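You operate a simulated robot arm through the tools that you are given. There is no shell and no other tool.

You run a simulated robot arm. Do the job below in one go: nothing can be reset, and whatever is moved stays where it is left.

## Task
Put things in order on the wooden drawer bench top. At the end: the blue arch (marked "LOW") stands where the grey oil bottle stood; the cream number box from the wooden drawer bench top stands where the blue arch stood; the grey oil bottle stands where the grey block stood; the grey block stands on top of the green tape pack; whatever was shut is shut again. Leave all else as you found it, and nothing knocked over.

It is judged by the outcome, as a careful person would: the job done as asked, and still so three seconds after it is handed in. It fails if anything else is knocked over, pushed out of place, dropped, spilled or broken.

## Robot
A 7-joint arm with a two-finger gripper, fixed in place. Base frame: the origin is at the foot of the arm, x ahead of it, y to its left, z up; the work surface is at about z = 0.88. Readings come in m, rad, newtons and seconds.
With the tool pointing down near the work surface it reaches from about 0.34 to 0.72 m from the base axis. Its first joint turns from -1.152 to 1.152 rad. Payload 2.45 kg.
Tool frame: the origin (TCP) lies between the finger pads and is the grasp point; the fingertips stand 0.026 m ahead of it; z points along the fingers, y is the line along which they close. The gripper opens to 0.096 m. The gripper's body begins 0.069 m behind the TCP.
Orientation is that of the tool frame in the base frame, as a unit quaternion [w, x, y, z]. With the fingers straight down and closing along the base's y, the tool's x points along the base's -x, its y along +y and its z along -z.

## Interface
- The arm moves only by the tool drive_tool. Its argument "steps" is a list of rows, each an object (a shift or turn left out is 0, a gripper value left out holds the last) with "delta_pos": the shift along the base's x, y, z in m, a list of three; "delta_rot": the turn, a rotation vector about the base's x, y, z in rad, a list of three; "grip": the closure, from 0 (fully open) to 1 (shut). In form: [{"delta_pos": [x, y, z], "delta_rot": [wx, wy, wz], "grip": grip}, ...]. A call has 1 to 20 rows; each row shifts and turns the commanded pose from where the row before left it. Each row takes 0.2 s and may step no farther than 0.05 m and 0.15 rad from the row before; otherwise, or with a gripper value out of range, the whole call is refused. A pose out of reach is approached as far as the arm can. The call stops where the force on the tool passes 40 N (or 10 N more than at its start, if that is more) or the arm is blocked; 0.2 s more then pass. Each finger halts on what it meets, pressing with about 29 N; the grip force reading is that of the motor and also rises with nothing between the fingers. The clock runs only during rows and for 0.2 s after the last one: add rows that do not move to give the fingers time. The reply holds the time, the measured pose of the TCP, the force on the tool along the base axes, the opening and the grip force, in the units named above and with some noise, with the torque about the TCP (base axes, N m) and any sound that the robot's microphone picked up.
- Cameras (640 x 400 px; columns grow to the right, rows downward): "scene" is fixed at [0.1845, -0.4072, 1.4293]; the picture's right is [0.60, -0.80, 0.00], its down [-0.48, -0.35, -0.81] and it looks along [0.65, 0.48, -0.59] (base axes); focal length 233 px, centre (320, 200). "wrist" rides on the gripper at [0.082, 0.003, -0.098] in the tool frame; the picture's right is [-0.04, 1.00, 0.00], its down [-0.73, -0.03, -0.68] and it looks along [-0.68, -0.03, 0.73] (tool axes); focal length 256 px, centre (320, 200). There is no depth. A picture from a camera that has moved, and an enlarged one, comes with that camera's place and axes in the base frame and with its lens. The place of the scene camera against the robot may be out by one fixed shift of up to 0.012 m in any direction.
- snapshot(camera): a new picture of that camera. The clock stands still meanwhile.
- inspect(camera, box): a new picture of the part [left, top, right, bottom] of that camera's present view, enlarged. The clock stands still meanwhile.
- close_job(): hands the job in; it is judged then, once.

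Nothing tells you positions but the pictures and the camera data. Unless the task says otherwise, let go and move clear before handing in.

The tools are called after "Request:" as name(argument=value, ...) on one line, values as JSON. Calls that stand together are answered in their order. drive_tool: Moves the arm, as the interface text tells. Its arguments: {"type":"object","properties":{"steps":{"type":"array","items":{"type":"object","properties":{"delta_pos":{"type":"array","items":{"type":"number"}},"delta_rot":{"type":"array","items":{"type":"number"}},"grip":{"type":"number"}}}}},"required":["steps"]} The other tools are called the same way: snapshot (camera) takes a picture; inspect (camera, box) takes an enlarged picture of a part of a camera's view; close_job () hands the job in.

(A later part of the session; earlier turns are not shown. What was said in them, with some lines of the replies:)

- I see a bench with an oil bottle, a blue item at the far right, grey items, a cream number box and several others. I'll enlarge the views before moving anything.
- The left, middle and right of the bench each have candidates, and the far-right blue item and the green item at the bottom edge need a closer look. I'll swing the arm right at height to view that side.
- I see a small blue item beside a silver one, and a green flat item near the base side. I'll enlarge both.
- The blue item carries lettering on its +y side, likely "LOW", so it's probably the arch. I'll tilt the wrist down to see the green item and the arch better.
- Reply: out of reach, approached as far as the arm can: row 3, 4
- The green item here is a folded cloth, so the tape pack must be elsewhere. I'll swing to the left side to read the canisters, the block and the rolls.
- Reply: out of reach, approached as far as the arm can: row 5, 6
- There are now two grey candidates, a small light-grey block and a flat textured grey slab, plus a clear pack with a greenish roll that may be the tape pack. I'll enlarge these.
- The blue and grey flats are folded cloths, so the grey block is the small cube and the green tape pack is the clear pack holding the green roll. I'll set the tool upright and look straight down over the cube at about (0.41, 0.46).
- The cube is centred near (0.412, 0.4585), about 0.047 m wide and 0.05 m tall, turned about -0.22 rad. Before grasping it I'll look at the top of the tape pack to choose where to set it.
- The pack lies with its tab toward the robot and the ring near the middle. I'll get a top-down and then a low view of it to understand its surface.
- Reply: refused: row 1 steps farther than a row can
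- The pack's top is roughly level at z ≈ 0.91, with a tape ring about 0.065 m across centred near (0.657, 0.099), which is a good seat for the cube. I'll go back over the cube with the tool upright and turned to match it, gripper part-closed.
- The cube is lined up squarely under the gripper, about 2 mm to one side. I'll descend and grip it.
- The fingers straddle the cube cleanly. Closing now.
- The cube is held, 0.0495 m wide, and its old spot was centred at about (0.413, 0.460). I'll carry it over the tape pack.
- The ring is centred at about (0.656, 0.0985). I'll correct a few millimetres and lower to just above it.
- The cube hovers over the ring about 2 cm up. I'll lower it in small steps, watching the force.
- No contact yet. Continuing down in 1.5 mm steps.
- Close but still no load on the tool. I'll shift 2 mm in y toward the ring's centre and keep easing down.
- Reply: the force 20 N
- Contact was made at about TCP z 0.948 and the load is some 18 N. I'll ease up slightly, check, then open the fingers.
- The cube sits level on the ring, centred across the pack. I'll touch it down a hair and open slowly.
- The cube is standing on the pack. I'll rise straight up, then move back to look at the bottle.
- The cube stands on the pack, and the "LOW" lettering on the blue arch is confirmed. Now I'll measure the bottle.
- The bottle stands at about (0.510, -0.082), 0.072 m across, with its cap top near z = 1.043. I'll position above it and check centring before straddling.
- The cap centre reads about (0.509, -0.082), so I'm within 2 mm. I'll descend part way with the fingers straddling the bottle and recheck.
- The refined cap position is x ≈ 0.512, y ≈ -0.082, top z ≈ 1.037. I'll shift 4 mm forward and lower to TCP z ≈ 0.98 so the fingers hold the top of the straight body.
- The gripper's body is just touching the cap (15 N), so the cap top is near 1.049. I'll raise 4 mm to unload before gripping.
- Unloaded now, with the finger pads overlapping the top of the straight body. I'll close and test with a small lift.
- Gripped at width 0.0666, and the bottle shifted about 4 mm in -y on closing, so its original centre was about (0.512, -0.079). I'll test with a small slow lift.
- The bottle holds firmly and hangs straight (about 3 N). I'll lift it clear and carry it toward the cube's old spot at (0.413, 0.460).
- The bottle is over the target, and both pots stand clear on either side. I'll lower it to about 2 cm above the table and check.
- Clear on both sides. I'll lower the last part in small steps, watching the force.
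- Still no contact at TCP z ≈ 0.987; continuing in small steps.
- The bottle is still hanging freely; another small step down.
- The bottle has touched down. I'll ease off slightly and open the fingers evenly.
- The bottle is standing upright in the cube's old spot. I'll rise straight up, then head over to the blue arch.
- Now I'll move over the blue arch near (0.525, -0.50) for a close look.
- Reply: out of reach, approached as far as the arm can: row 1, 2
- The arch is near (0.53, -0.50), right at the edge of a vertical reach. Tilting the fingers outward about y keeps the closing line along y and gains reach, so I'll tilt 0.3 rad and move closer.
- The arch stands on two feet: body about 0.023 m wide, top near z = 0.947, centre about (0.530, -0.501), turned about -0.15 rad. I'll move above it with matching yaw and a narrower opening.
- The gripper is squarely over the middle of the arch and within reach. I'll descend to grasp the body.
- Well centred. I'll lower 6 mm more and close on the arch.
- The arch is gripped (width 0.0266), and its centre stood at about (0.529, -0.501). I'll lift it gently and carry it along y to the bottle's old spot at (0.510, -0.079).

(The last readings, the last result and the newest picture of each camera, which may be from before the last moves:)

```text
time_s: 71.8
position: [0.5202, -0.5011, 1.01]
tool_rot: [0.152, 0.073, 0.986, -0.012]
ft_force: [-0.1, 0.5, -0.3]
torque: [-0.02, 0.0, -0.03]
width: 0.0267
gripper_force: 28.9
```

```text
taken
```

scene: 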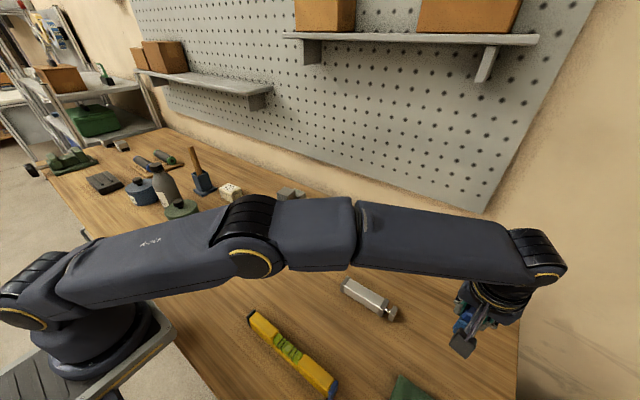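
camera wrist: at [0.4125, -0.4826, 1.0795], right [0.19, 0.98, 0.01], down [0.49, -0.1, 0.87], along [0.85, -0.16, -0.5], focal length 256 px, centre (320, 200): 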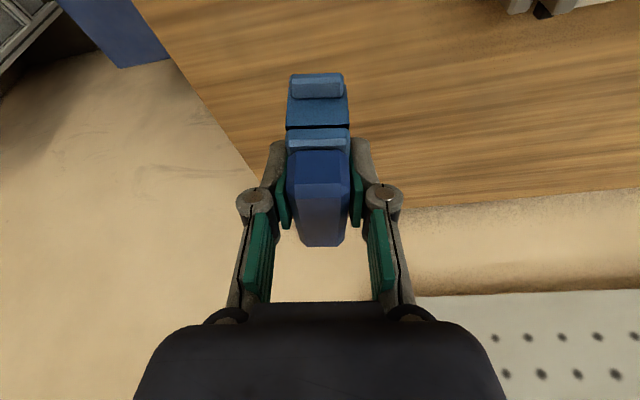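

The arch is held level. Carrying it over to the bottle's old spot.

Request:
drive_tool(steps=[{"delta_pos": [-0.0009, 0.0383, 0]}, {"delta_pos": [-0.0009, 0.0383, 0]}, {"delta_pos": [-0.0009, 0.0383, 0]}, {"delta_pos": [-0.0009, 0.0383, 0]}, {"delta_pos": [-0.0009, 0.0383, 0]}, {"delta_pos": [-0.0009, 0.0383, 0]}, {"delta_pos": [-0.0009, 0.0383, 0]}, {"delta_pos": [-0.0009, 0.0383, 0]}, {"delta_pos": [-0.0009, 0.0383, 0]}, {"delta_pos": [-0.0009, 0.0383, 0]}, {"delta_pos": [-0.0009, 0.0383, 0]}, {}, {}])

Request:
snapshot(camera="wrist")

Request:
snapshot(camera="scene")

```text
time_s: 74.6
position: [0.5103, -0.0816, 1.0098]
tool_rot: [0.151, 0.074, 0.986, -0.013]
ft_force: [0.1, 0.1, -0.2]
torque: [0.02, 0.02, 0.01]
width: 0.0265
gripper_force: 28.9
```

```text
taken
camera wrist: at [0.4036, -0.0631, 1.0786], right [0.19, 0.98, 0.01], down [0.49, -0.1, 0.87], along [0.85, -0.16, -0.5], focal length 256 px, centre (320, 200)
```

wrist: 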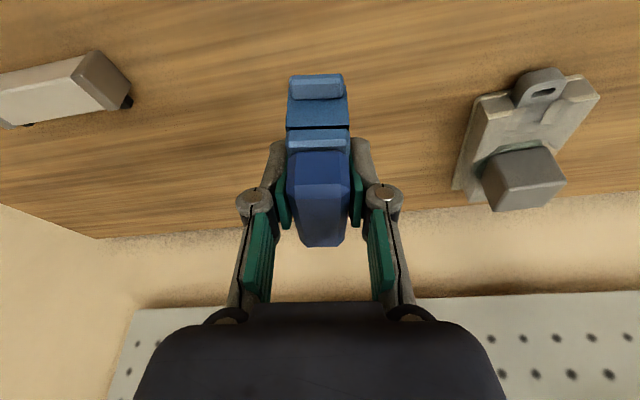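

```text
taken
```

scene: 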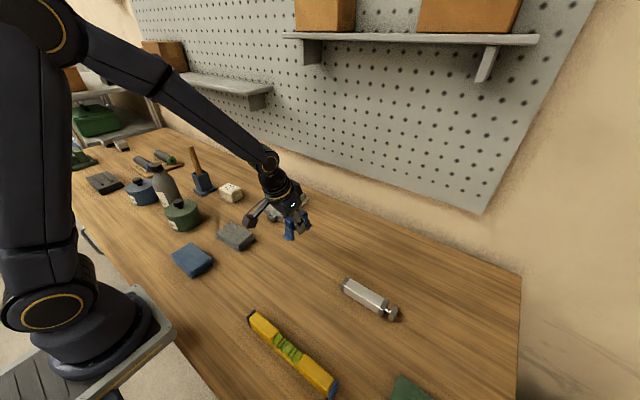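

Over the target. I'll lower it to about 1 cm up, then feel for the table in small steps.

Request:
drive_tool(steps=[{"delta_pos": [0, 0.002, -0.03]}, {"delta_pos": [0, 0, -0.03]}, {"delta_pos": [0, 0, -0.015]}, {"delta_pos": [0, 0, -0.005]}, {}, {}])

Request:
drive_tool(steps=[{"delta_pos": [0, 0, -0.002]}, {}, {}])

```text
time_s: 76.0
position: [0.5119, -0.0786, 0.9303]
tool_rot: [0.152, 0.074, 0.986, -0.012]
ft_force: [0.6, 0.2, -0.7]
torque: [-0.03, 0.03, 0.0]
width: 0.0265
gripper_force: 29.2
```

```text
time_s: 76.8
position: [0.5122, -0.0777, 0.929]
tool_rot: [0.152, 0.073, 0.986, -0.012]
ft_force: [0.0, -0.9, -0.9]
torque: [0.03, -0.01, 0.06]
width: 0.0266
gripper_force: 29.0
```

Request:
drive_tool(steps=[{"delta_pos": [-0.001, -0.001, -0.0015]}, {}, {}])

```text
time_s: 77.6
position: [0.5101, -0.0806, 0.9267]
tool_rot: [0.152, 0.073, 0.986, -0.012]
ft_force: [-0.4, -1.5, -0.9]
torque: [0.03, 0.03, -0.03]
width: 0.0268
gripper_force: 28.8
```

No contact yet at 0.927; another small step.

Request:
drive_tool(steps=[{"delta_pos": [0, 0, -0.0015]}, {}, {}])

```text
time_s: 78.4
position: [0.5102, -0.0803, 0.9255]
tool_rot: [0.151, 0.074, 0.986, -0.013]
ft_force: [-0.2, 0.2, -1.2]
torque: [0.01, 0.02, -0.02]
width: 0.0267
gripper_force: 29.2
```

Nearly at the original grasp height of 0.9248; one more small step.

Request:
drive_tool(steps=[{"delta_pos": [0, 0, -0.001]}, {}, {}])

```text
time_s: 79.2
position: [0.51, -0.0787, 0.9257]
tool_rot: [0.152, 0.074, 0.985, -0.013]
ft_force: [-0.3, -0.5, -0.9]
torque: [-0.01, 0.02, -0.02]
width: 0.0267
gripper_force: 29.1
```

Request:
drive_tool(steps=[{"delta_pos": [0, 0, -0.001]}, {}, {}])

Request:
inspect(camera="scene", box=[240, 180, 350, 270])

```text
time_s: 80.0
position: [0.5111, -0.0807, 0.9249]
tool_rot: [0.154, 0.074, 0.985, -0.014]
ft_force: [-5.1, 1.6, 24.9]
torque: [-0.05, -0.17, -0.01]
width: 0.0266
gripper_force: 28.8
```

```text
4.44 times, centred on (295, 225) of scene
camera zoom: at [0.184, -0.4071, 1.4294], right [0.6, -0.8, 0.0], down [-0.48, -0.35, -0.81], along [0.65, 0.48, -0.59], focal length 1034 px, centre (431, 89)
```

zoom: 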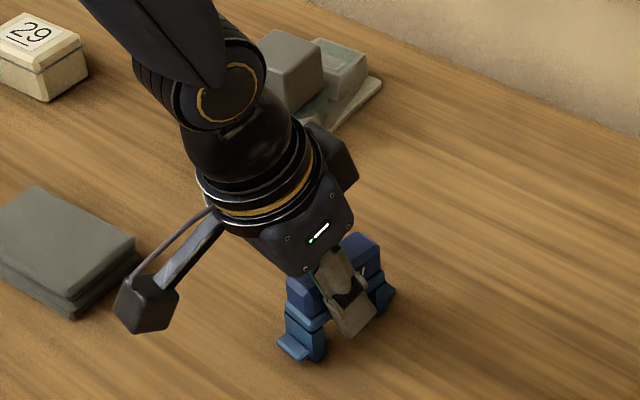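

The arch has touched down. I'll relieve the load and open slowly.

Request:
drive_tool(steps=[{"delta_pos": [0, 0, 0.0008]}, {}])

Request:
drive_tool(steps=[{"grip": 0.7}, {"grip": 0.65}, {"grip": 0.6}, {"grip": 0.5}, {"grip": 0.4}, {}, {}])

Request:
snapshot(camera="wrist")

Request:
inspect(camera="scene", box=[240, 180, 350, 270])

```text
time_s: 80.6
position: [0.5108, -0.0787, 0.9227]
tool_rot: [0.153, 0.074, 0.985, -0.014]
ft_force: [1.8, -0.9, 19.1]
torque: [-0.06, -0.44, 0.04]
width: 0.0265
gripper_force: 28.8
```

```text
time_s: 82.2
position: [0.5099, -0.0801, 0.9227]
tool_rot: [0.152, 0.074, 0.986, -0.013]
ft_force: [-0.2, -0.3, 0.1]
torque: [-0.01, -0.02, -0.03]
width: 0.0577
gripper_force: 0.1
```

```text
taken
camera wrist: at [0.4025, -0.0615, 0.9924], right [0.19, 0.98, 0.01], down [0.49, -0.1, 0.87], along [0.85, -0.16, -0.5], focal length 256 px, centre (320, 200)
```

wrist: 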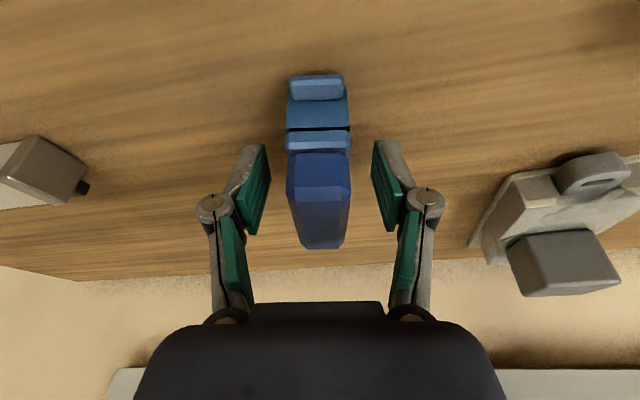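

```text
4.44 times, centred on (295, 225) of scene
camera zoom: at [0.1845, -0.4072, 1.4293], right [0.6, -0.8, 0.0], down [-0.48, -0.35, -0.81], along [0.65, 0.48, -0.59], focal length 1034 px, centre (431, 89)
```

zoom: 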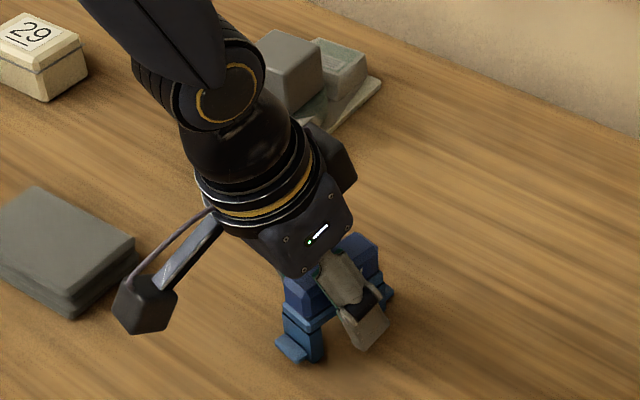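

The arch stands free where the bottle was. I'll rise and go look at the cream box near (0.58, 0.32).

Request:
drive_tool(steps=[{"delta_pos": [0, 0, 0.02]}, {"delta_pos": [0, 0, 0.04]}, {"delta_pos": [0, 0, 0.045]}, {"delta_pos": [0, 0, 0.045]}, {"delta_pos": [-0.02, 0.04, 0.02]}, {"delta_pos": [-0.01, 0.045, 0]}, {"delta_pos": [0, 0.048, 0], "delta_rot": [0, 0, 0.075]}, {"delta_pos": [0, 0.048, 0], "delta_rot": [0, 0, 0.075]}, {"delta_pos": [0, 0.048, 0]}, {"delta_pos": [0, 0.048, 0]}, {"delta_pos": [0, 0.048, 0]}, {"delta_pos": [0, 0.048, 0]}, {"delta_pos": [0.0, 0.03, 0]}, {}])

Request:
snapshot(camera="wrist")

Request:
snapshot(camera="scene")

```text
time_s: 85.2
position: [0.4787, 0.3247, 1.0954]
tool_rot: [0.153, -0.001, 0.988, -0.002]
ft_force: [-0.4, -0.4, -0.6]
torque: [-0.02, -0.01, 0.02]
width: 0.0574
gripper_force: 0.1
```

```text
taken
camera wrist: at [0.3705, 0.3273, 1.1635], right [0.04, 1.0, 0.01], down [0.49, -0.03, 0.87], along [0.87, -0.03, -0.5], focal length 256 px, centre (320, 200)
```

wrist: 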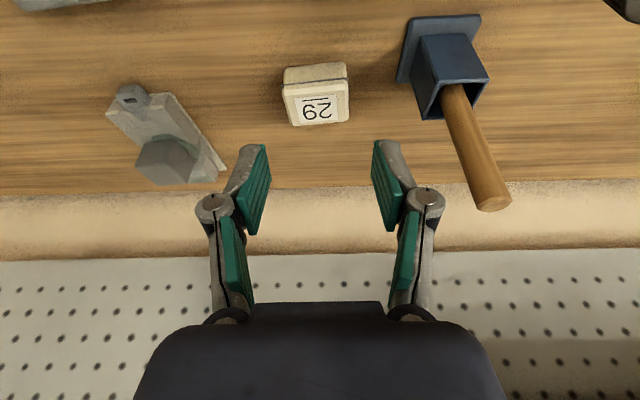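

```text
taken
```

scene: 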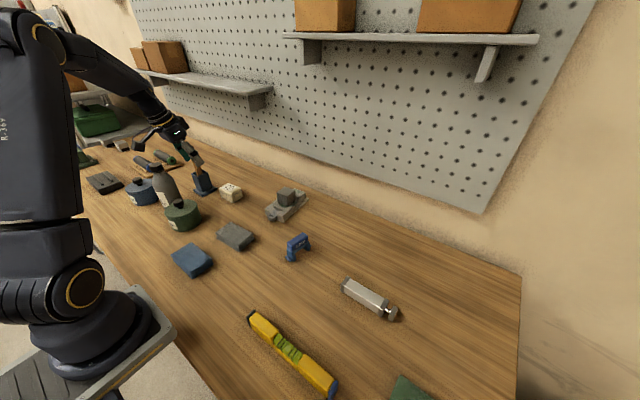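

The arch, cube and bottle all look right in the scene view. I'll enlarge the cream box to measure it.

Request:
inspect(camera="wrist", box=[260, 30, 420, 150])

Request:
inspect(camera="scene", box=[120, 140, 320, 280])

```text
3.33 times, centred on (340, 90) of wrist
camera zoom: at [0.3705, 0.3273, 1.1635], right [0.04, 1.0, 0.01], down [0.49, -0.03, 0.87], along [0.87, -0.03, -0.5], focal length 853 px, centre (253, 567)
```

zoom: 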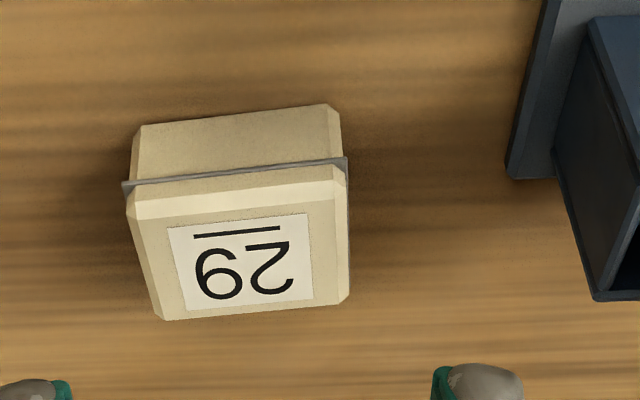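

```text
2.86 times, centred on (220, 210) of scene
camera zoom: at [0.1845, -0.4071, 1.4293], right [0.6, -0.8, 0.0], down [-0.48, -0.35, -0.81], along [0.65, 0.48, -0.59], focal length 665 px, centre (606, 171)
```

zoom: 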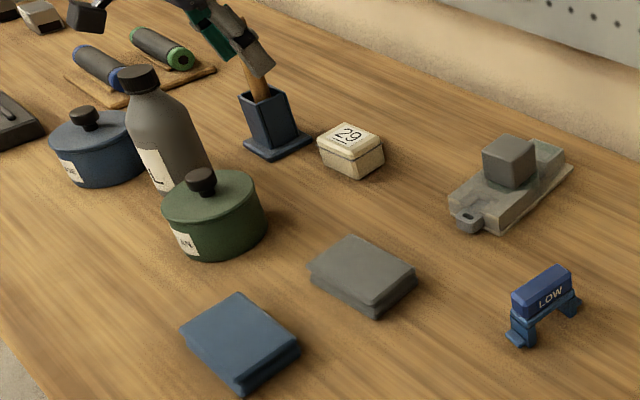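

The box is about 0.065 m wide in y with a thin grey seam around it, centred near (0.572, 0.318) and turned about +0.07 rad. I'll go closer to check the seam and its exact place before gripping.

Request:
drive_tool(steps=[{"delta_pos": [0.02, -0.003, -0.02], "delta_rot": [0, 0, 0.073], "grip": 0.0}, {"delta_pos": [0.02, -0.003, -0.02]}, {"delta_pos": [0.02, -0.002, -0.03]}, {"delta_pos": [0.02, 0.0, -0.01]}, {}, {}])

Request:
snapshot(camera="wrist")

Request:
inspect(camera="wrist", box=[230, 10, 410, 150])

Request:
inspect(camera="scene", box=[180, 140, 280, 230])

```text
time_s: 86.6
position: [0.5572, 0.3145, 1.015]
tool_rot: [0.151, -0.038, 0.988, 0.005]
ft_force: [0.4, -0.6, -1.0]
torque: [-0.01, -0.03, 0.03]
width: 0.0961
gripper_force: 0.0
```

```text
taken
camera wrist: at [0.4494, 0.309, 1.0836], right [-0.04, 1.0, 0.01], down [0.5, 0.01, 0.87], along [0.87, 0.04, -0.5], focal length 256 px, centre (320, 200)
```

wrist: 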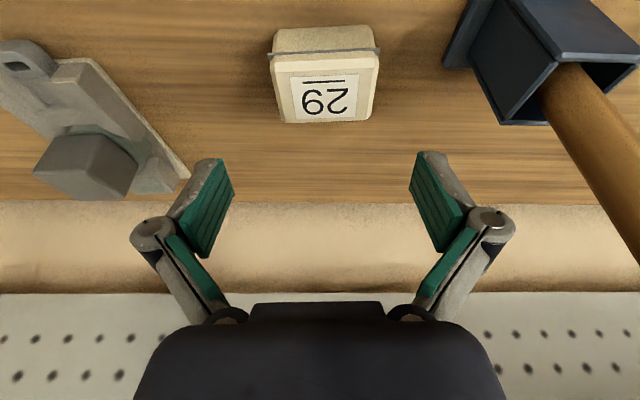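

```text
2.86 times, centred on (320, 80) of wrist
camera zoom: at [0.4494, 0.309, 1.0836], right [-0.04, 1.0, 0.01], down [0.5, 0.01, 0.87], along [0.87, 0.04, -0.5], focal length 731 px, centre (320, 543)
```

zoom: 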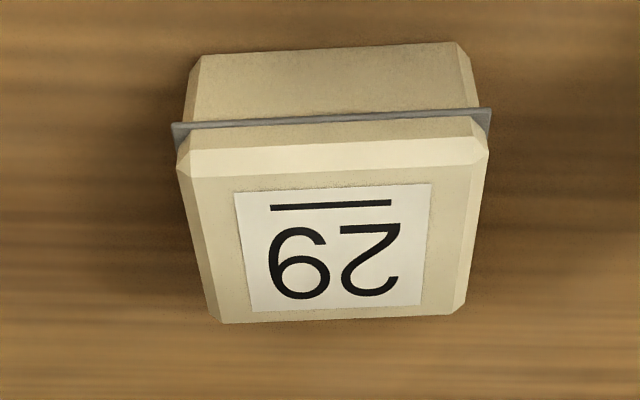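

```text
4.44 times, centred on (230, 185) of scene
camera zoom: at [0.1845, -0.4072, 1.4293], right [0.6, -0.8, 0.0], down [-0.48, -0.35, -0.81], along [0.65, 0.48, -0.59], focal length 1034 px, centre (720, 267)
```

zoom: 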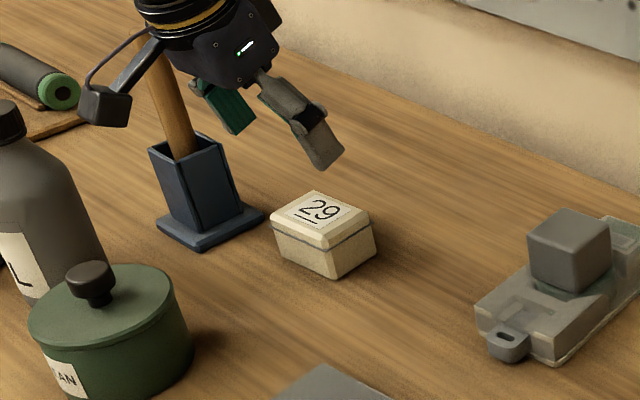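

The box's centre is about (0.570, 0.3185), seam rim at z ≈ 0.914 and top ≈ 0.932. I'll centre over it and come down with fingers fully open, checking midway.

Request:
drive_tool(steps=[{"delta_pos": [0.0128, 0.004, -0.01], "delta_rot": [0, 0, 0.015]}, {"delta_pos": [0, 0, -0.03]}, {"delta_pos": [0, 0, -0.02]}, {}, {}])

Request:
snapshot(camera="wrist")

Request:
inspect(camera="scene", box=[180, 140, 280, 230])

```text
time_s: 87.8
position: [0.5714, 0.3189, 0.9529]
tool_rot: [0.152, -0.044, 0.987, 0.005]
ft_force: [-0.5, 0.6, -0.5]
torque: [0.01, -0.02, -0.02]
width: 0.0959
gripper_force: 0.0
```

```text
taken
camera wrist: at [0.4624, 0.312, 1.0221], right [-0.05, 1.0, 0.01], down [0.5, 0.02, 0.87], along [0.87, 0.05, -0.5], focal length 256 px, centre (320, 200)
```

wrist: 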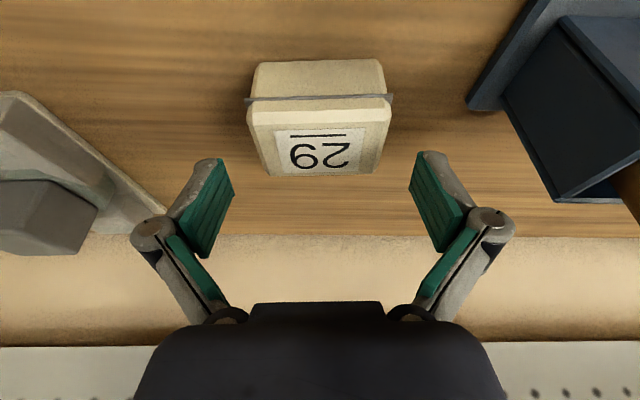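

```text
4.44 times, centred on (230, 185) of scene
camera zoom: at [0.1845, -0.4072, 1.4293], right [0.6, -0.8, 0.0], down [-0.48, -0.35, -0.81], along [0.65, 0.48, -0.59], focal length 1034 px, centre (720, 267)
```

zoom: 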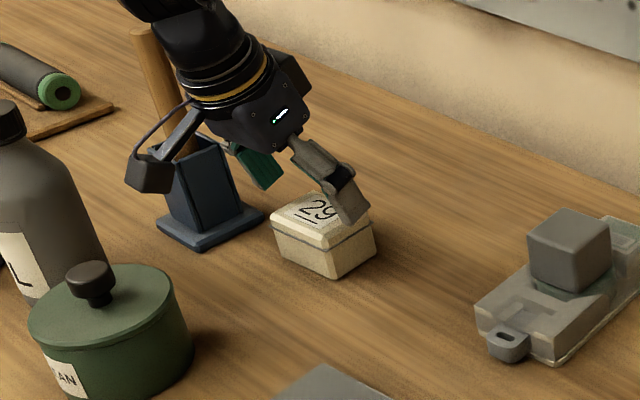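

Centred on the box with clear space to the hammer holder. Descending the last 39 mm and gripping.

Request:
drive_tool(steps=[{"delta_pos": [0, 0, -0.015]}, {"delta_pos": [0, 0, -0.014]}, {"delta_pos": [0, 0, -0.009]}, {}, {}])

Request:
snapshot(camera="wrist")

Request:
inspect(camera="scene", box=[180, 140, 280, 230])

```text
time_s: 89.0
position: [0.5717, 0.3183, 0.9152]
tool_rot: [0.153, -0.043, 0.987, 0.005]
ft_force: [-0.2, 0.3, 0.0]
torque: [-0.02, 0.03, 0.0]
width: 0.0957
gripper_force: 0.0
```

```text
taken
camera wrist: at [0.4635, 0.3117, 0.9847], right [-0.05, 1.0, 0.01], down [0.5, 0.02, 0.87], along [0.87, 0.05, -0.5], focal length 256 px, centre (320, 200)
```

wrist: 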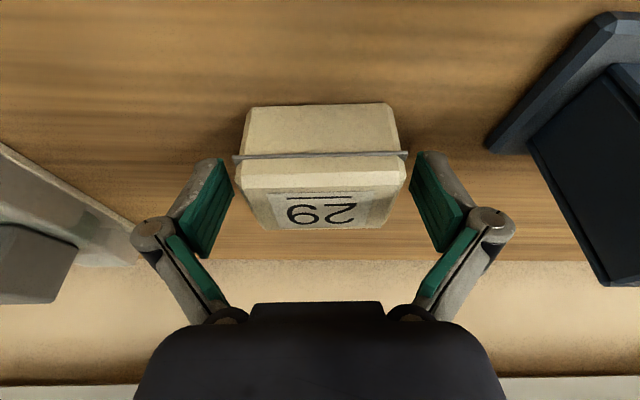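

```text
4.44 times, centred on (230, 185) of scene
camera zoom: at [0.1845, -0.4072, 1.4293], right [0.6, -0.8, 0.0], down [-0.48, -0.35, -0.81], along [0.65, 0.48, -0.59], focal length 1034 px, centre (720, 267)
```

zoom: 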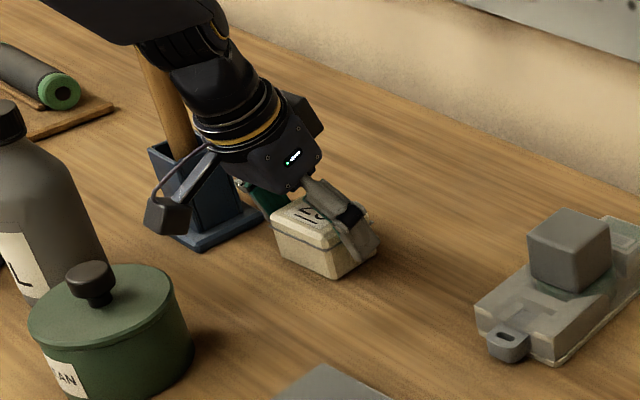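

The fingers straddle the box evenly. Closing.

Request:
drive_tool(steps=[{"grip": 1}, {}, {}, {}, {}])

Request:
snapshot(camera="wrist")

```text
time_s: 90.2
position: [0.5707, 0.319, 0.9151]
tool_rot: [0.153, -0.043, 0.987, 0.006]
ft_force: [-0.9, 0.3, 2.6]
torque: [-0.01, 0.03, -0.02]
width: 0.0712
gripper_force: 29.0
```

```text
taken
camera wrist: at [0.4635, 0.3118, 0.985], right [-0.05, 1.0, 0.01], down [0.49, 0.02, 0.87], along [0.87, 0.05, -0.5], focal length 256 px, centre (320, 200)
```

wrist: 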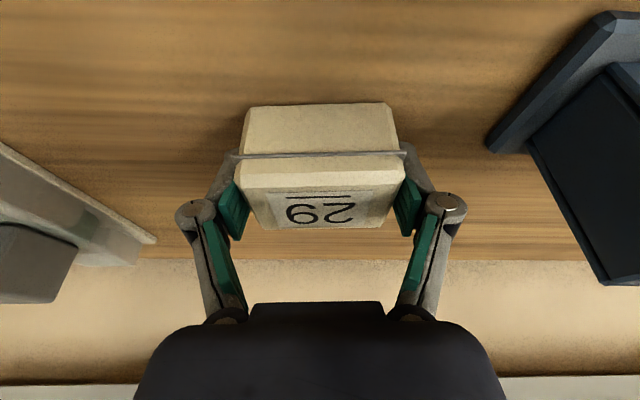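

Gripped at the rim (width 0.071). A small slow test lift follows, to see that the lid and body stay together.

Request:
drive_tool(steps=[{"delta_pos": [0, 0, 0.003]}, {"delta_pos": [0, 0, 0.004]}, {"delta_pos": [0, 0, 0.005]}, {}, {}])

Request:
inspect(camera="wrist", box=[200, 80, 440, 260])

Request:
inspect(camera="scene", box=[200, 150, 270, 215])

```text
time_s: 91.4
position: [0.5721, 0.3194, 0.9283]
tool_rot: [0.152, -0.043, 0.987, 0.005]
ft_force: [0.4, -0.2, -1.4]
torque: [0.0, -0.02, 0.01]
width: 0.0712
gripper_force: 28.8
```

```text
2.22 times, centred on (320, 170) of wrist
camera zoom: at [0.4634, 0.3121, 0.9972], right [-0.05, 1.0, 0.01], down [0.5, 0.02, 0.87], along [0.87, 0.05, -0.5], focal length 569 px, centre (320, 267)
```

zoom: 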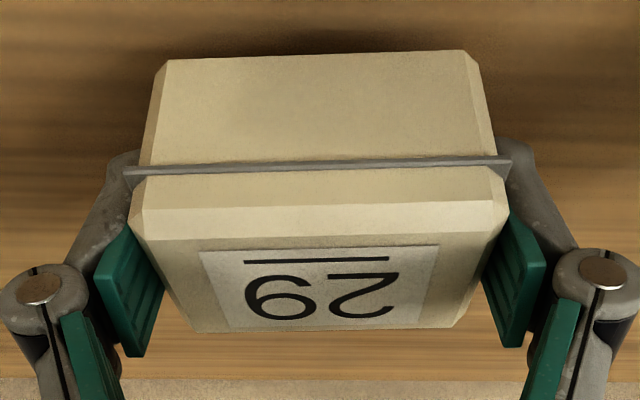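

```text
6.15 times, centred on (235, 182) of scene
camera zoom: at [0.1845, -0.4071, 1.4293], right [0.6, -0.8, 0.0], down [-0.48, -0.35, -0.81], along [0.65, 0.48, -0.59], focal length 1432 px, centre (843, 308)
```

zoom: 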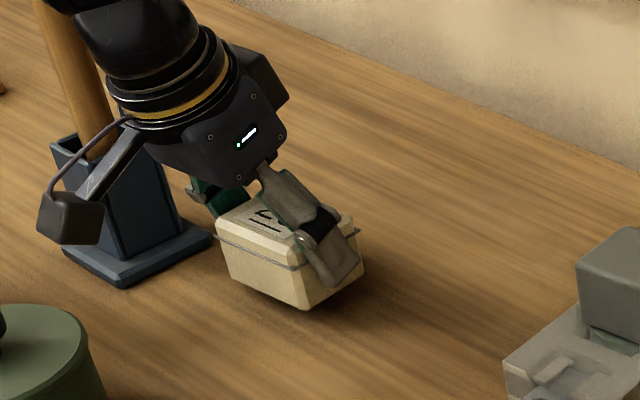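

The whole box lifts together, held level. I'll raise it clear and carry it to the arch's old place at (0.529, -0.501), turning to the same yaw I used there.

Request:
drive_tool(steps=[{"delta_pos": [0, 0, 0.02]}, {"delta_pos": [0, 0, 0.04]}, {"delta_pos": [-0.01, 0, 0.04]}, {"delta_pos": [-0.015, -0.02, 0.03]}, {"delta_pos": [-0.005, -0.04, 0]}, {"delta_pos": [-0.005, -0.04, 0], "delta_rot": [0, 0, -0.024]}, {"delta_pos": [-0.005, -0.04, 0], "delta_rot": [0, 0, -0.024]}, {"delta_pos": [-0.005, -0.04, 0], "delta_rot": [0, 0, -0.024]}, {"delta_pos": [-0.005, -0.04, 0], "delta_rot": [0, 0, -0.024]}, {"delta_pos": [-0.005, -0.04, 0], "delta_rot": [0, 0, -0.024]}, {"delta_pos": [-0.005, -0.04, 0], "delta_rot": [0, 0, -0.024]}, {"delta_pos": [-0.005, -0.04, 0], "delta_rot": [0, 0, -0.024]}, {"delta_pos": [0, -0.04, 0], "delta_rot": [0, 0, -0.024]}, {"delta_pos": [0, -0.04, 0], "delta_rot": [0, 0, -0.024]}, {"delta_pos": [0, -0.04, 0], "delta_rot": [0, 0, -0.022]}, {"delta_pos": [0, -0.04, 0]}, {"delta_pos": [0, -0.04, 0]}, {"delta_pos": [0, -0.04, 0]}, {}, {}])

Request:
snapshot(camera="wrist")

Request:
snapshot(camera="scene")

```text
time_s: 95.6
position: [0.5083, -0.2618, 1.056]
tool_rot: [0.151, 0.073, 0.986, -0.011]
ft_force: [1.1, -0.3, -1.3]
torque: [0.01, -0.03, 0.01]
width: 0.0711
gripper_force: 29.1
```

```text
taken
camera wrist: at [0.4007, -0.2433, 1.1252], right [0.19, 0.98, 0.01], down [0.49, -0.1, 0.87], along [0.85, -0.16, -0.5], focal length 256 px, centre (320, 200)
```

wrist: 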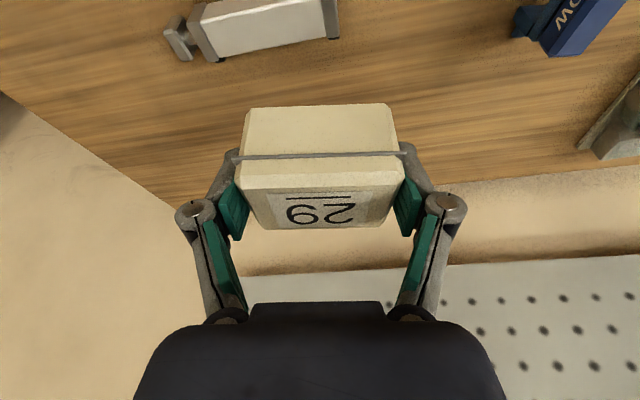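

```text
taken
```

scene: 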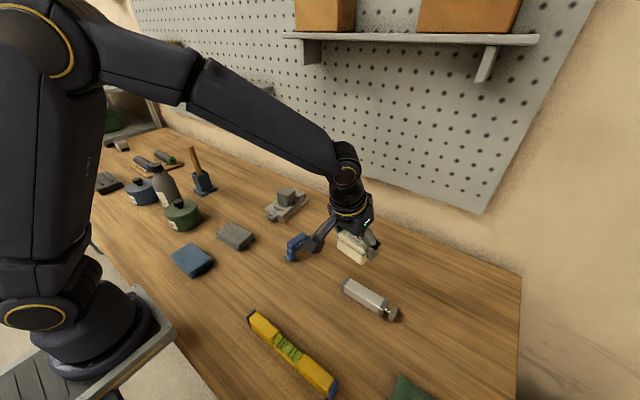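

The box is steady. I'll finish the carry, lowering slightly to stay within reach.

Request:
drive_tool(steps=[{"delta_pos": [0.0035, -0.04, -0.008]}, {"delta_pos": [0.0035, -0.04, -0.008]}, {"delta_pos": [0.0035, -0.04, -0.008]}, {"delta_pos": [0.0035, -0.04, -0.008]}, {"delta_pos": [0.0035, -0.04, -0.008]}, {"delta_pos": [0.0035, -0.039, -0.008]}, {}, {}])

Request:
snapshot(camera="wrist")

Request:
snapshot(camera="scene")

```text
time_s: 97.4
position: [0.529, -0.4995, 1.0083]
tool_rot: [0.153, 0.073, 0.985, -0.011]
ft_force: [2.3, 0.0, -0.3]
torque: [-0.01, -0.01, -0.01]
width: 0.0709
gripper_force: 29.0
```

```text
taken
camera wrist: at [0.4205, -0.4807, 1.0783], right [0.19, 0.98, 0.01], down [0.49, -0.1, 0.87], along [0.85, -0.16, -0.5], focal length 256 px, centre (320, 200)
```

wrist: 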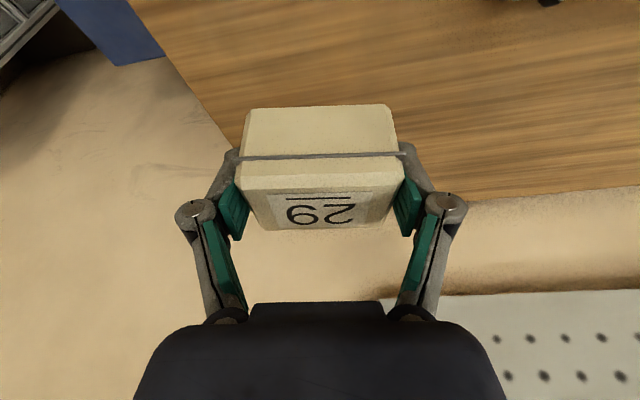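

```text
taken
```

scene: 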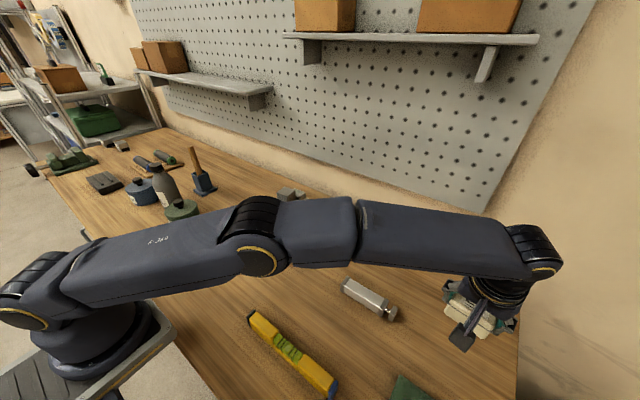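

Over the arch's old place. Lowering to about 1 cm above the bench, then in small steps.

Request:
drive_tool(steps=[{"delta_pos": [0, -0.001, -0.03]}, {"delta_pos": [0, 0, -0.03]}, {"delta_pos": [0, 0, -0.018]}, {"delta_pos": [0, 0, -0.007]}, {}, {}])

Request:
drive_tool(steps=[{"delta_pos": [0, 0, -0.002]}, {}, {}])

```text
time_s: 98.8
position: [0.5285, -0.4997, 0.9247]
tool_rot: [0.152, 0.074, 0.986, -0.014]
ft_force: [-0.4, -0.8, -1.6]
torque: [0.01, -0.02, 0.01]
width: 0.071
gripper_force: 29.3
```

```text
time_s: 99.6
position: [0.5293, -0.5003, 0.9238]
tool_rot: [0.152, 0.074, 0.986, -0.012]
ft_force: [-0.4, 0.0, -0.7]
torque: [-0.02, 0.01, -0.04]
width: 0.0711
gripper_force: 29.1
```

Request:
drive_tool(steps=[{"delta_pos": [0, -0.0005, -0.002]}, {"delta_pos": [0, 0, -0.002]}, {}, {}])

```text
time_s: 100.6
position: [0.5288, -0.5011, 0.9188]
tool_rot: [0.152, 0.073, 0.986, -0.012]
ft_force: [-0.5, -0.3, -0.9]
torque: [0.01, -0.01, 0.02]
width: 0.0712
gripper_force: 29.0
```

Still hanging free at 0.919; continuing in 1.5 mm steps.

Request:
drive_tool(steps=[{"delta_pos": [0, 0, -0.0015]}, {}, {}])

```text
time_s: 101.4
position: [0.5281, -0.5, 0.9183]
tool_rot: [0.151, 0.074, 0.986, -0.013]
ft_force: [-0.7, 0.7, -0.4]
torque: [0.0, 0.03, 0.02]
width: 0.0714
gripper_force: 29.0
```

Request:
drive_tool(steps=[{"delta_pos": [0, 0, -0.0012]}, {}, {}])

```text
time_s: 102.2
position: [0.5289, -0.5003, 0.9158]
tool_rot: [0.153, 0.073, 0.985, -0.013]
ft_force: [-0.1, 1.0, 0.5]
torque: [0.08, -0.05, 0.01]
width: 0.0711
gripper_force: 28.9
```

The force is just starting to rise, which suggests first touch. One more fraction of a millimetre.

Request:
drive_tool(steps=[{"delta_pos": [0, 0, -0.0006]}, {}, {}])

Request:
inspect(camera="wrist", box=[200, 80, 440, 260])

```text
time_s: 103.0
position: [0.5275, -0.5016, 0.9156]
tool_rot: [0.153, 0.074, 0.985, -0.013]
ft_force: [0.7, 2.2, 7.9]
torque: [0.36, -0.1, -0.03]
width: 0.0713
gripper_force: 29.0
```

```text
2.22 times, centred on (320, 170) of wrist
camera zoom: at [0.4213, -0.4832, 0.9848], right [0.19, 0.98, 0.01], down [0.48, -0.1, 0.87], along [0.85, -0.16, -0.49], focal length 569 px, centre (320, 267)
```

zoom: 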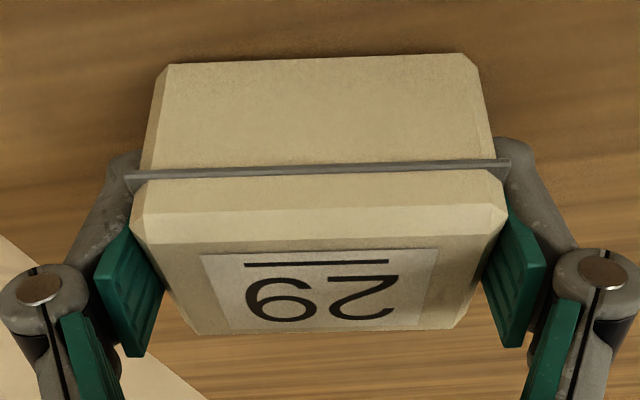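

The box is on the bench with a light load. I'll open slowly.

Request:
drive_tool(steps=[{"grip": 0.24}, {"grip": 0.2}, {"grip": 0.14}, {"grip": 0.06}, {"grip": 0.0}, {}, {}])

Request:
snapshot(camera="wrist")

```text
time_s: 104.6
position: [0.5288, -0.5005, 0.9148]
tool_rot: [0.151, 0.074, 0.986, -0.013]
ft_force: [-0.1, 0.0, 0.4]
torque: [0.03, 0.02, -0.02]
width: 0.0962
gripper_force: 0.0
```

```text
taken
camera wrist: at [0.4209, -0.4833, 0.9841], right [0.19, 0.98, 0.01], down [0.49, -0.1, 0.87], along [0.85, -0.16, -0.5], focal length 256 px, centre (320, 200)
```

wrist: 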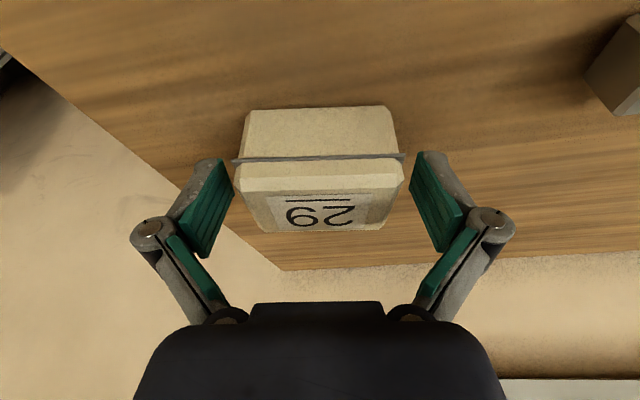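

The box stands free with clear gaps on both sides. I'll rise straight up and move the arm back to inspect everything.

Request:
drive_tool(steps=[{"delta_pos": [0, 0, 0.02]}, {"delta_pos": [0, 0, 0.03]}, {"delta_pos": [0, 0, 0.03]}, {"delta_pos": [-0.02, 0.01, 0.03]}, {"delta_pos": [-0.03, 0.03, 0.02], "delta_rot": [0, 0, 0.07]}, {"delta_pos": [-0.03, 0.035, 0.02], "delta_rot": [0, 0, 0.07]}, {"delta_pos": [-0.02, 0.045, 0.01], "delta_rot": [0, 0.1, 0]}, {"delta_pos": [0, 0.048, 0.01], "delta_rot": [0, 0.1, 0]}, {"delta_pos": [0, 0.048, 0], "delta_rot": [0, 0.1, 0]}, {"delta_pos": [0, 0.048, 0]}, {"delta_pos": [0, 0.048, 0.01]}, {"delta_pos": [0, 0.048, 0.01]}, {}, {}])

Request:
snapshot(camera="wrist")

Request:
snapshot(camera="scene")

Request:
inspect(camera="scene", box=[400, 260, 540, 380])

Request:
inspect(camera="scene", box=[120, 140, 340, 290])

```text
refused: row 6 steps farther than a row can; nothing moved
```

```text
taken
camera wrist: at [0.4209, -0.4833, 0.9841], right [0.19, 0.98, 0.01], down [0.49, -0.1, 0.87], along [0.85, -0.16, -0.5], focal length 256 px, centre (320, 200)
```

wrist: 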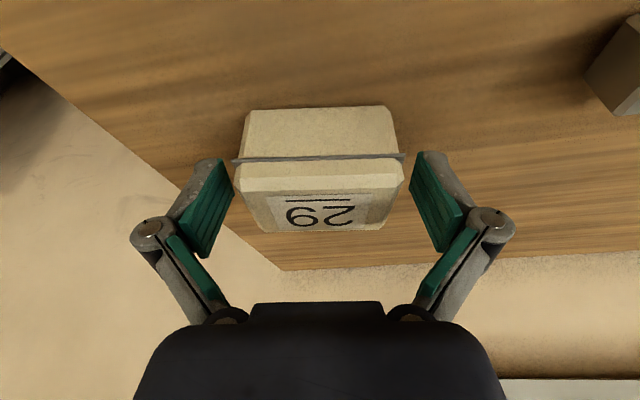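

```text
taken
```

scene: 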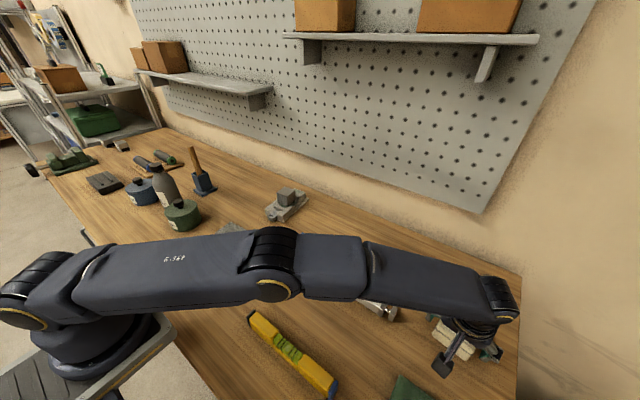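

```text
3.33 times, centred on (470, 320) of scene
camera zoom: at [0.1845, -0.4072, 1.4293], right [0.6, -0.8, 0.0], down [-0.48, -0.35, -0.81], along [0.65, 0.48, -0.59], focal length 776 px, centre (-180, -200)
```

zoom: 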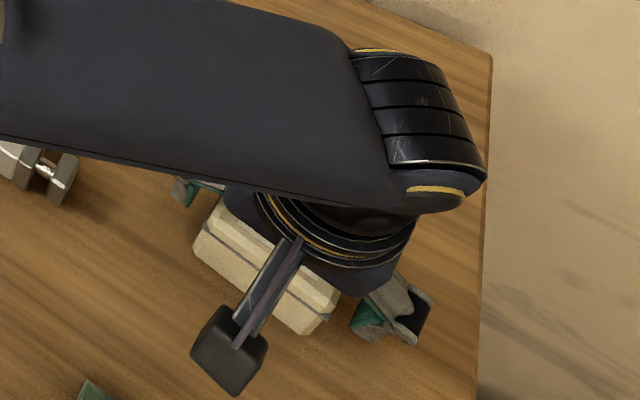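

```text
2.67 times, centred on (230, 215) of scene
camera zoom: at [0.1845, -0.4072, 1.4293], right [0.6, -0.8, 0.0], down [-0.48, -0.35, -0.81], along [0.65, 0.48, -0.59], focal length 620 px, centre (560, 160)
```

zoom: 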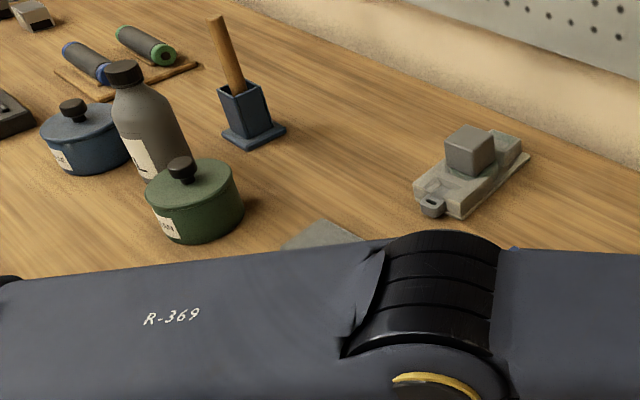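

That call was refused for one oversized step, so nothing moved. I'll repeat the retreat with smaller steps.

Request:
drive_tool(steps=[{"delta_pos": [0, 0, 0.02]}, {"delta_pos": [0, 0, 0.03]}, {"delta_pos": [0, 0, 0.03]}, {"delta_pos": [-0.02, 0.01, 0.03]}, {"delta_pos": [-0.025, 0.025, 0.02], "delta_rot": [0, 0, 0.07]}, {"delta_pos": [-0.025, 0.03, 0.02], "delta_rot": [0, 0, 0.07]}, {"delta_pos": [-0.02, 0.04, 0.01], "delta_rot": [0, 0.1, 0]}, {"delta_pos": [0, 0.045, 0.01], "delta_rot": [0, 0.1, 0]}, {"delta_pos": [0, 0.048, 0], "delta_rot": [0, 0.1, 0]}, {"delta_pos": [0, 0.048, 0]}, {"delta_pos": [0, 0.045, 0.01]}, {"delta_pos": [0, 0.045, 0.01]}, {}, {}])

Request:
snapshot(camera="wrist")

Request:
snapshot(camera="scene")

Request:
inspect(camera="scene", box=[400, 260, 540, 380])

Request:
inspect(camera="scene", box=[120, 140, 340, 290])

```text
time_s: 107.6
position: [0.4389, -0.1654, 1.1024]
tool_rot: [0.003, 0.004, 1.0, -0.003]
ft_force: [0.1, -0.3, 0.4]
torque: [0.0, 0.01, 0.01]
width: 0.0961
gripper_force: 0.0
```

```text
taken
camera wrist: at [0.3557, -0.1625, 1.2009], right [0.05, 1.0, -0.01], down [0.73, -0.03, 0.68], along [0.68, -0.04, -0.73], focal length 256 px, centre (320, 200)
```

wrist: 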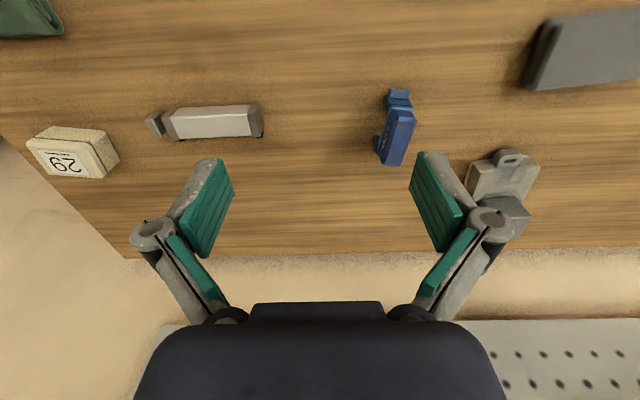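

```text
taken
```

scene: 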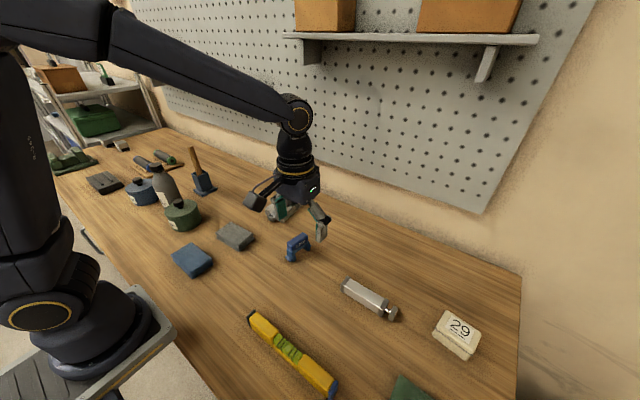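

```text
3.33 times, centred on (470, 320) of scene
camera zoom: at [0.1845, -0.4071, 1.4293], right [0.6, -0.8, 0.0], down [-0.48, -0.35, -0.81], along [0.65, 0.48, -0.59], focal length 776 px, centre (-180, -200)
```

zoom: 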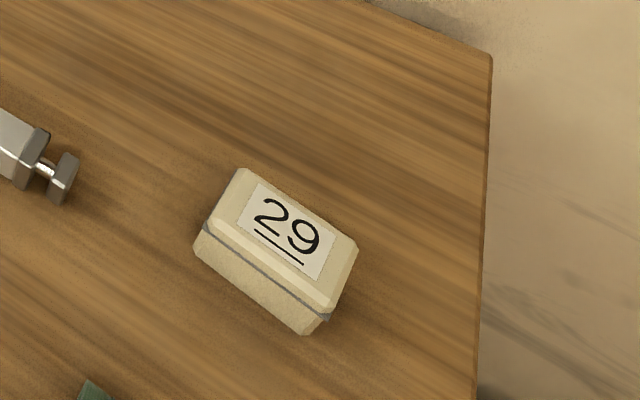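

```text
2.67 times, centred on (230, 215) of scene
camera zoom: at [0.1845, -0.4071, 1.4293], right [0.6, -0.8, 0.0], down [-0.48, -0.35, -0.81], along [0.65, 0.48, -0.59], focal length 620 px, centre (560, 160)
```

zoom: 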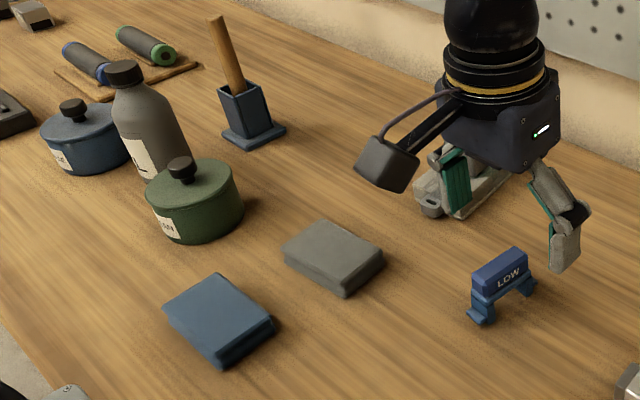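

All four items appear in place and nothing else has shifted. I'll raise the arm clear, back to about its starting pose, and take a last look at the cube on the pack.

Request:
drive_tool(steps=[{"delta_pos": [-0.01, 0, 0.04]}, {"delta_pos": [-0.01, 0.0, 0.04]}, {"delta_pos": [-0.01, 0.03, 0.025]}, {"delta_pos": [-0.01, 0.04, 0]}, {"delta_pos": [0, 0.045, 0]}, {"delta_pos": [0, 0.045, 0]}, {"delta_pos": [0, 0.045, 0]}, {"delta_pos": [0, 0.045, 0]}, {}, {}])

Request:
snapshot(camera="scene")

Request:
inspect(camera="scene", box=[220, 170, 340, 270])

Request:
snapshot(camera="wrist")

```text
time_s: 109.8
position: [0.3974, 0.0853, 1.2125]
tool_rot: [0.002, 0.004, 1.0, -0.003]
ft_force: [0.3, 0.2, 0.2]
torque: [0.01, 0.05, 0.01]
width: 0.0961
gripper_force: 0.1
```

```text
taken
```

scene: 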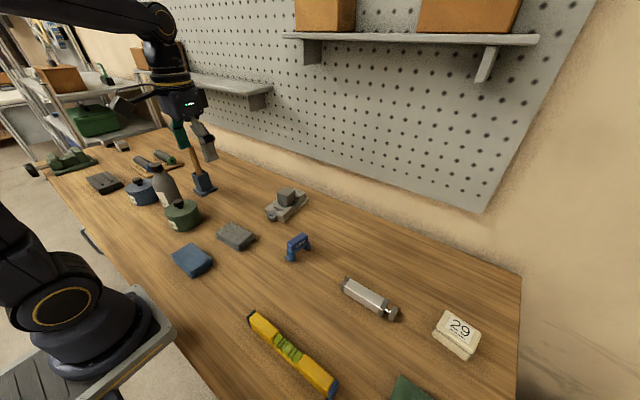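

```text
4.00 times, centred on (280, 220) of scene
camera zoom: at [0.1845, -0.4071, 1.4293], right [0.6, -0.8, 0.0], down [-0.48, -0.35, -0.81], along [0.65, 0.48, -0.59], focal length 931 px, centre (480, 120)
```

zoom: 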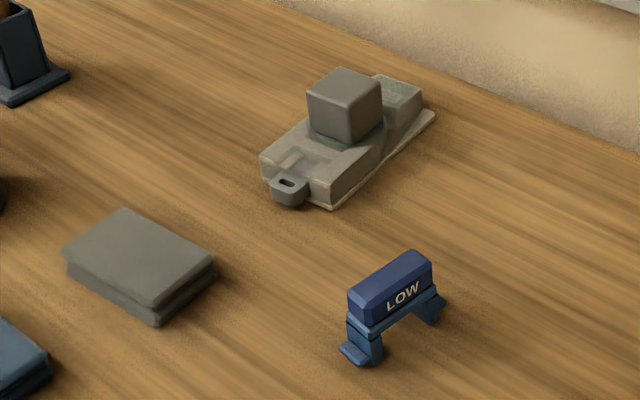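

```text
taken
camera wrist: at [0.3138, 0.0879, 1.3101], right [0.05, 1.0, -0.01], down [0.73, -0.03, 0.68], along [0.68, -0.04, -0.73], focal length 256 px, centre (320, 200)
```

wrist: 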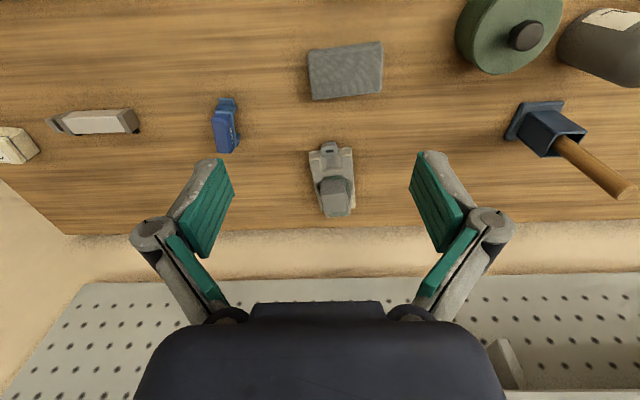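

The cube stands on the tape pack, the bottle in the cube's old spot, the arch where the bottle stood, and the cream box where the arch stood. Everything else looks untouched and the arm is clear, so I'm handing in.

Request:
close_job()

```text
The job is handed in.
```

The job is handed in. In the last pictures all four items stood in their new places, upright and steady:

- **Grey block:** it stands on top of the green tape pack, resting on the tape ring near the pack's middle.
- **Grey oil bottle:** it stands where the grey block stood, between the two pots.
- **Blue arch ("LOW"):** it stands where the bottle stood, within about 5 mm as near as I can measure.
- **Cream number box ("29"):** it stands where the arch stood, turned to the same angle, with its lid still shut.

I took the small light-grey cube as the grey block. The flat grey item and the blue one beside it are folded cloths. I took the clear pack holding the green roll as the tape pack.

The gripper pressed on things harder than I meant to in two places. It touched the bottle's cap at about 15 N before I gripped the bottle, and it pressed the block onto the pack at about 20 N. Neither left anything visibly out of place.

I opened no drawers or boxes, and nothing else looked moved. The arm was up near its starting pose when I handed in.
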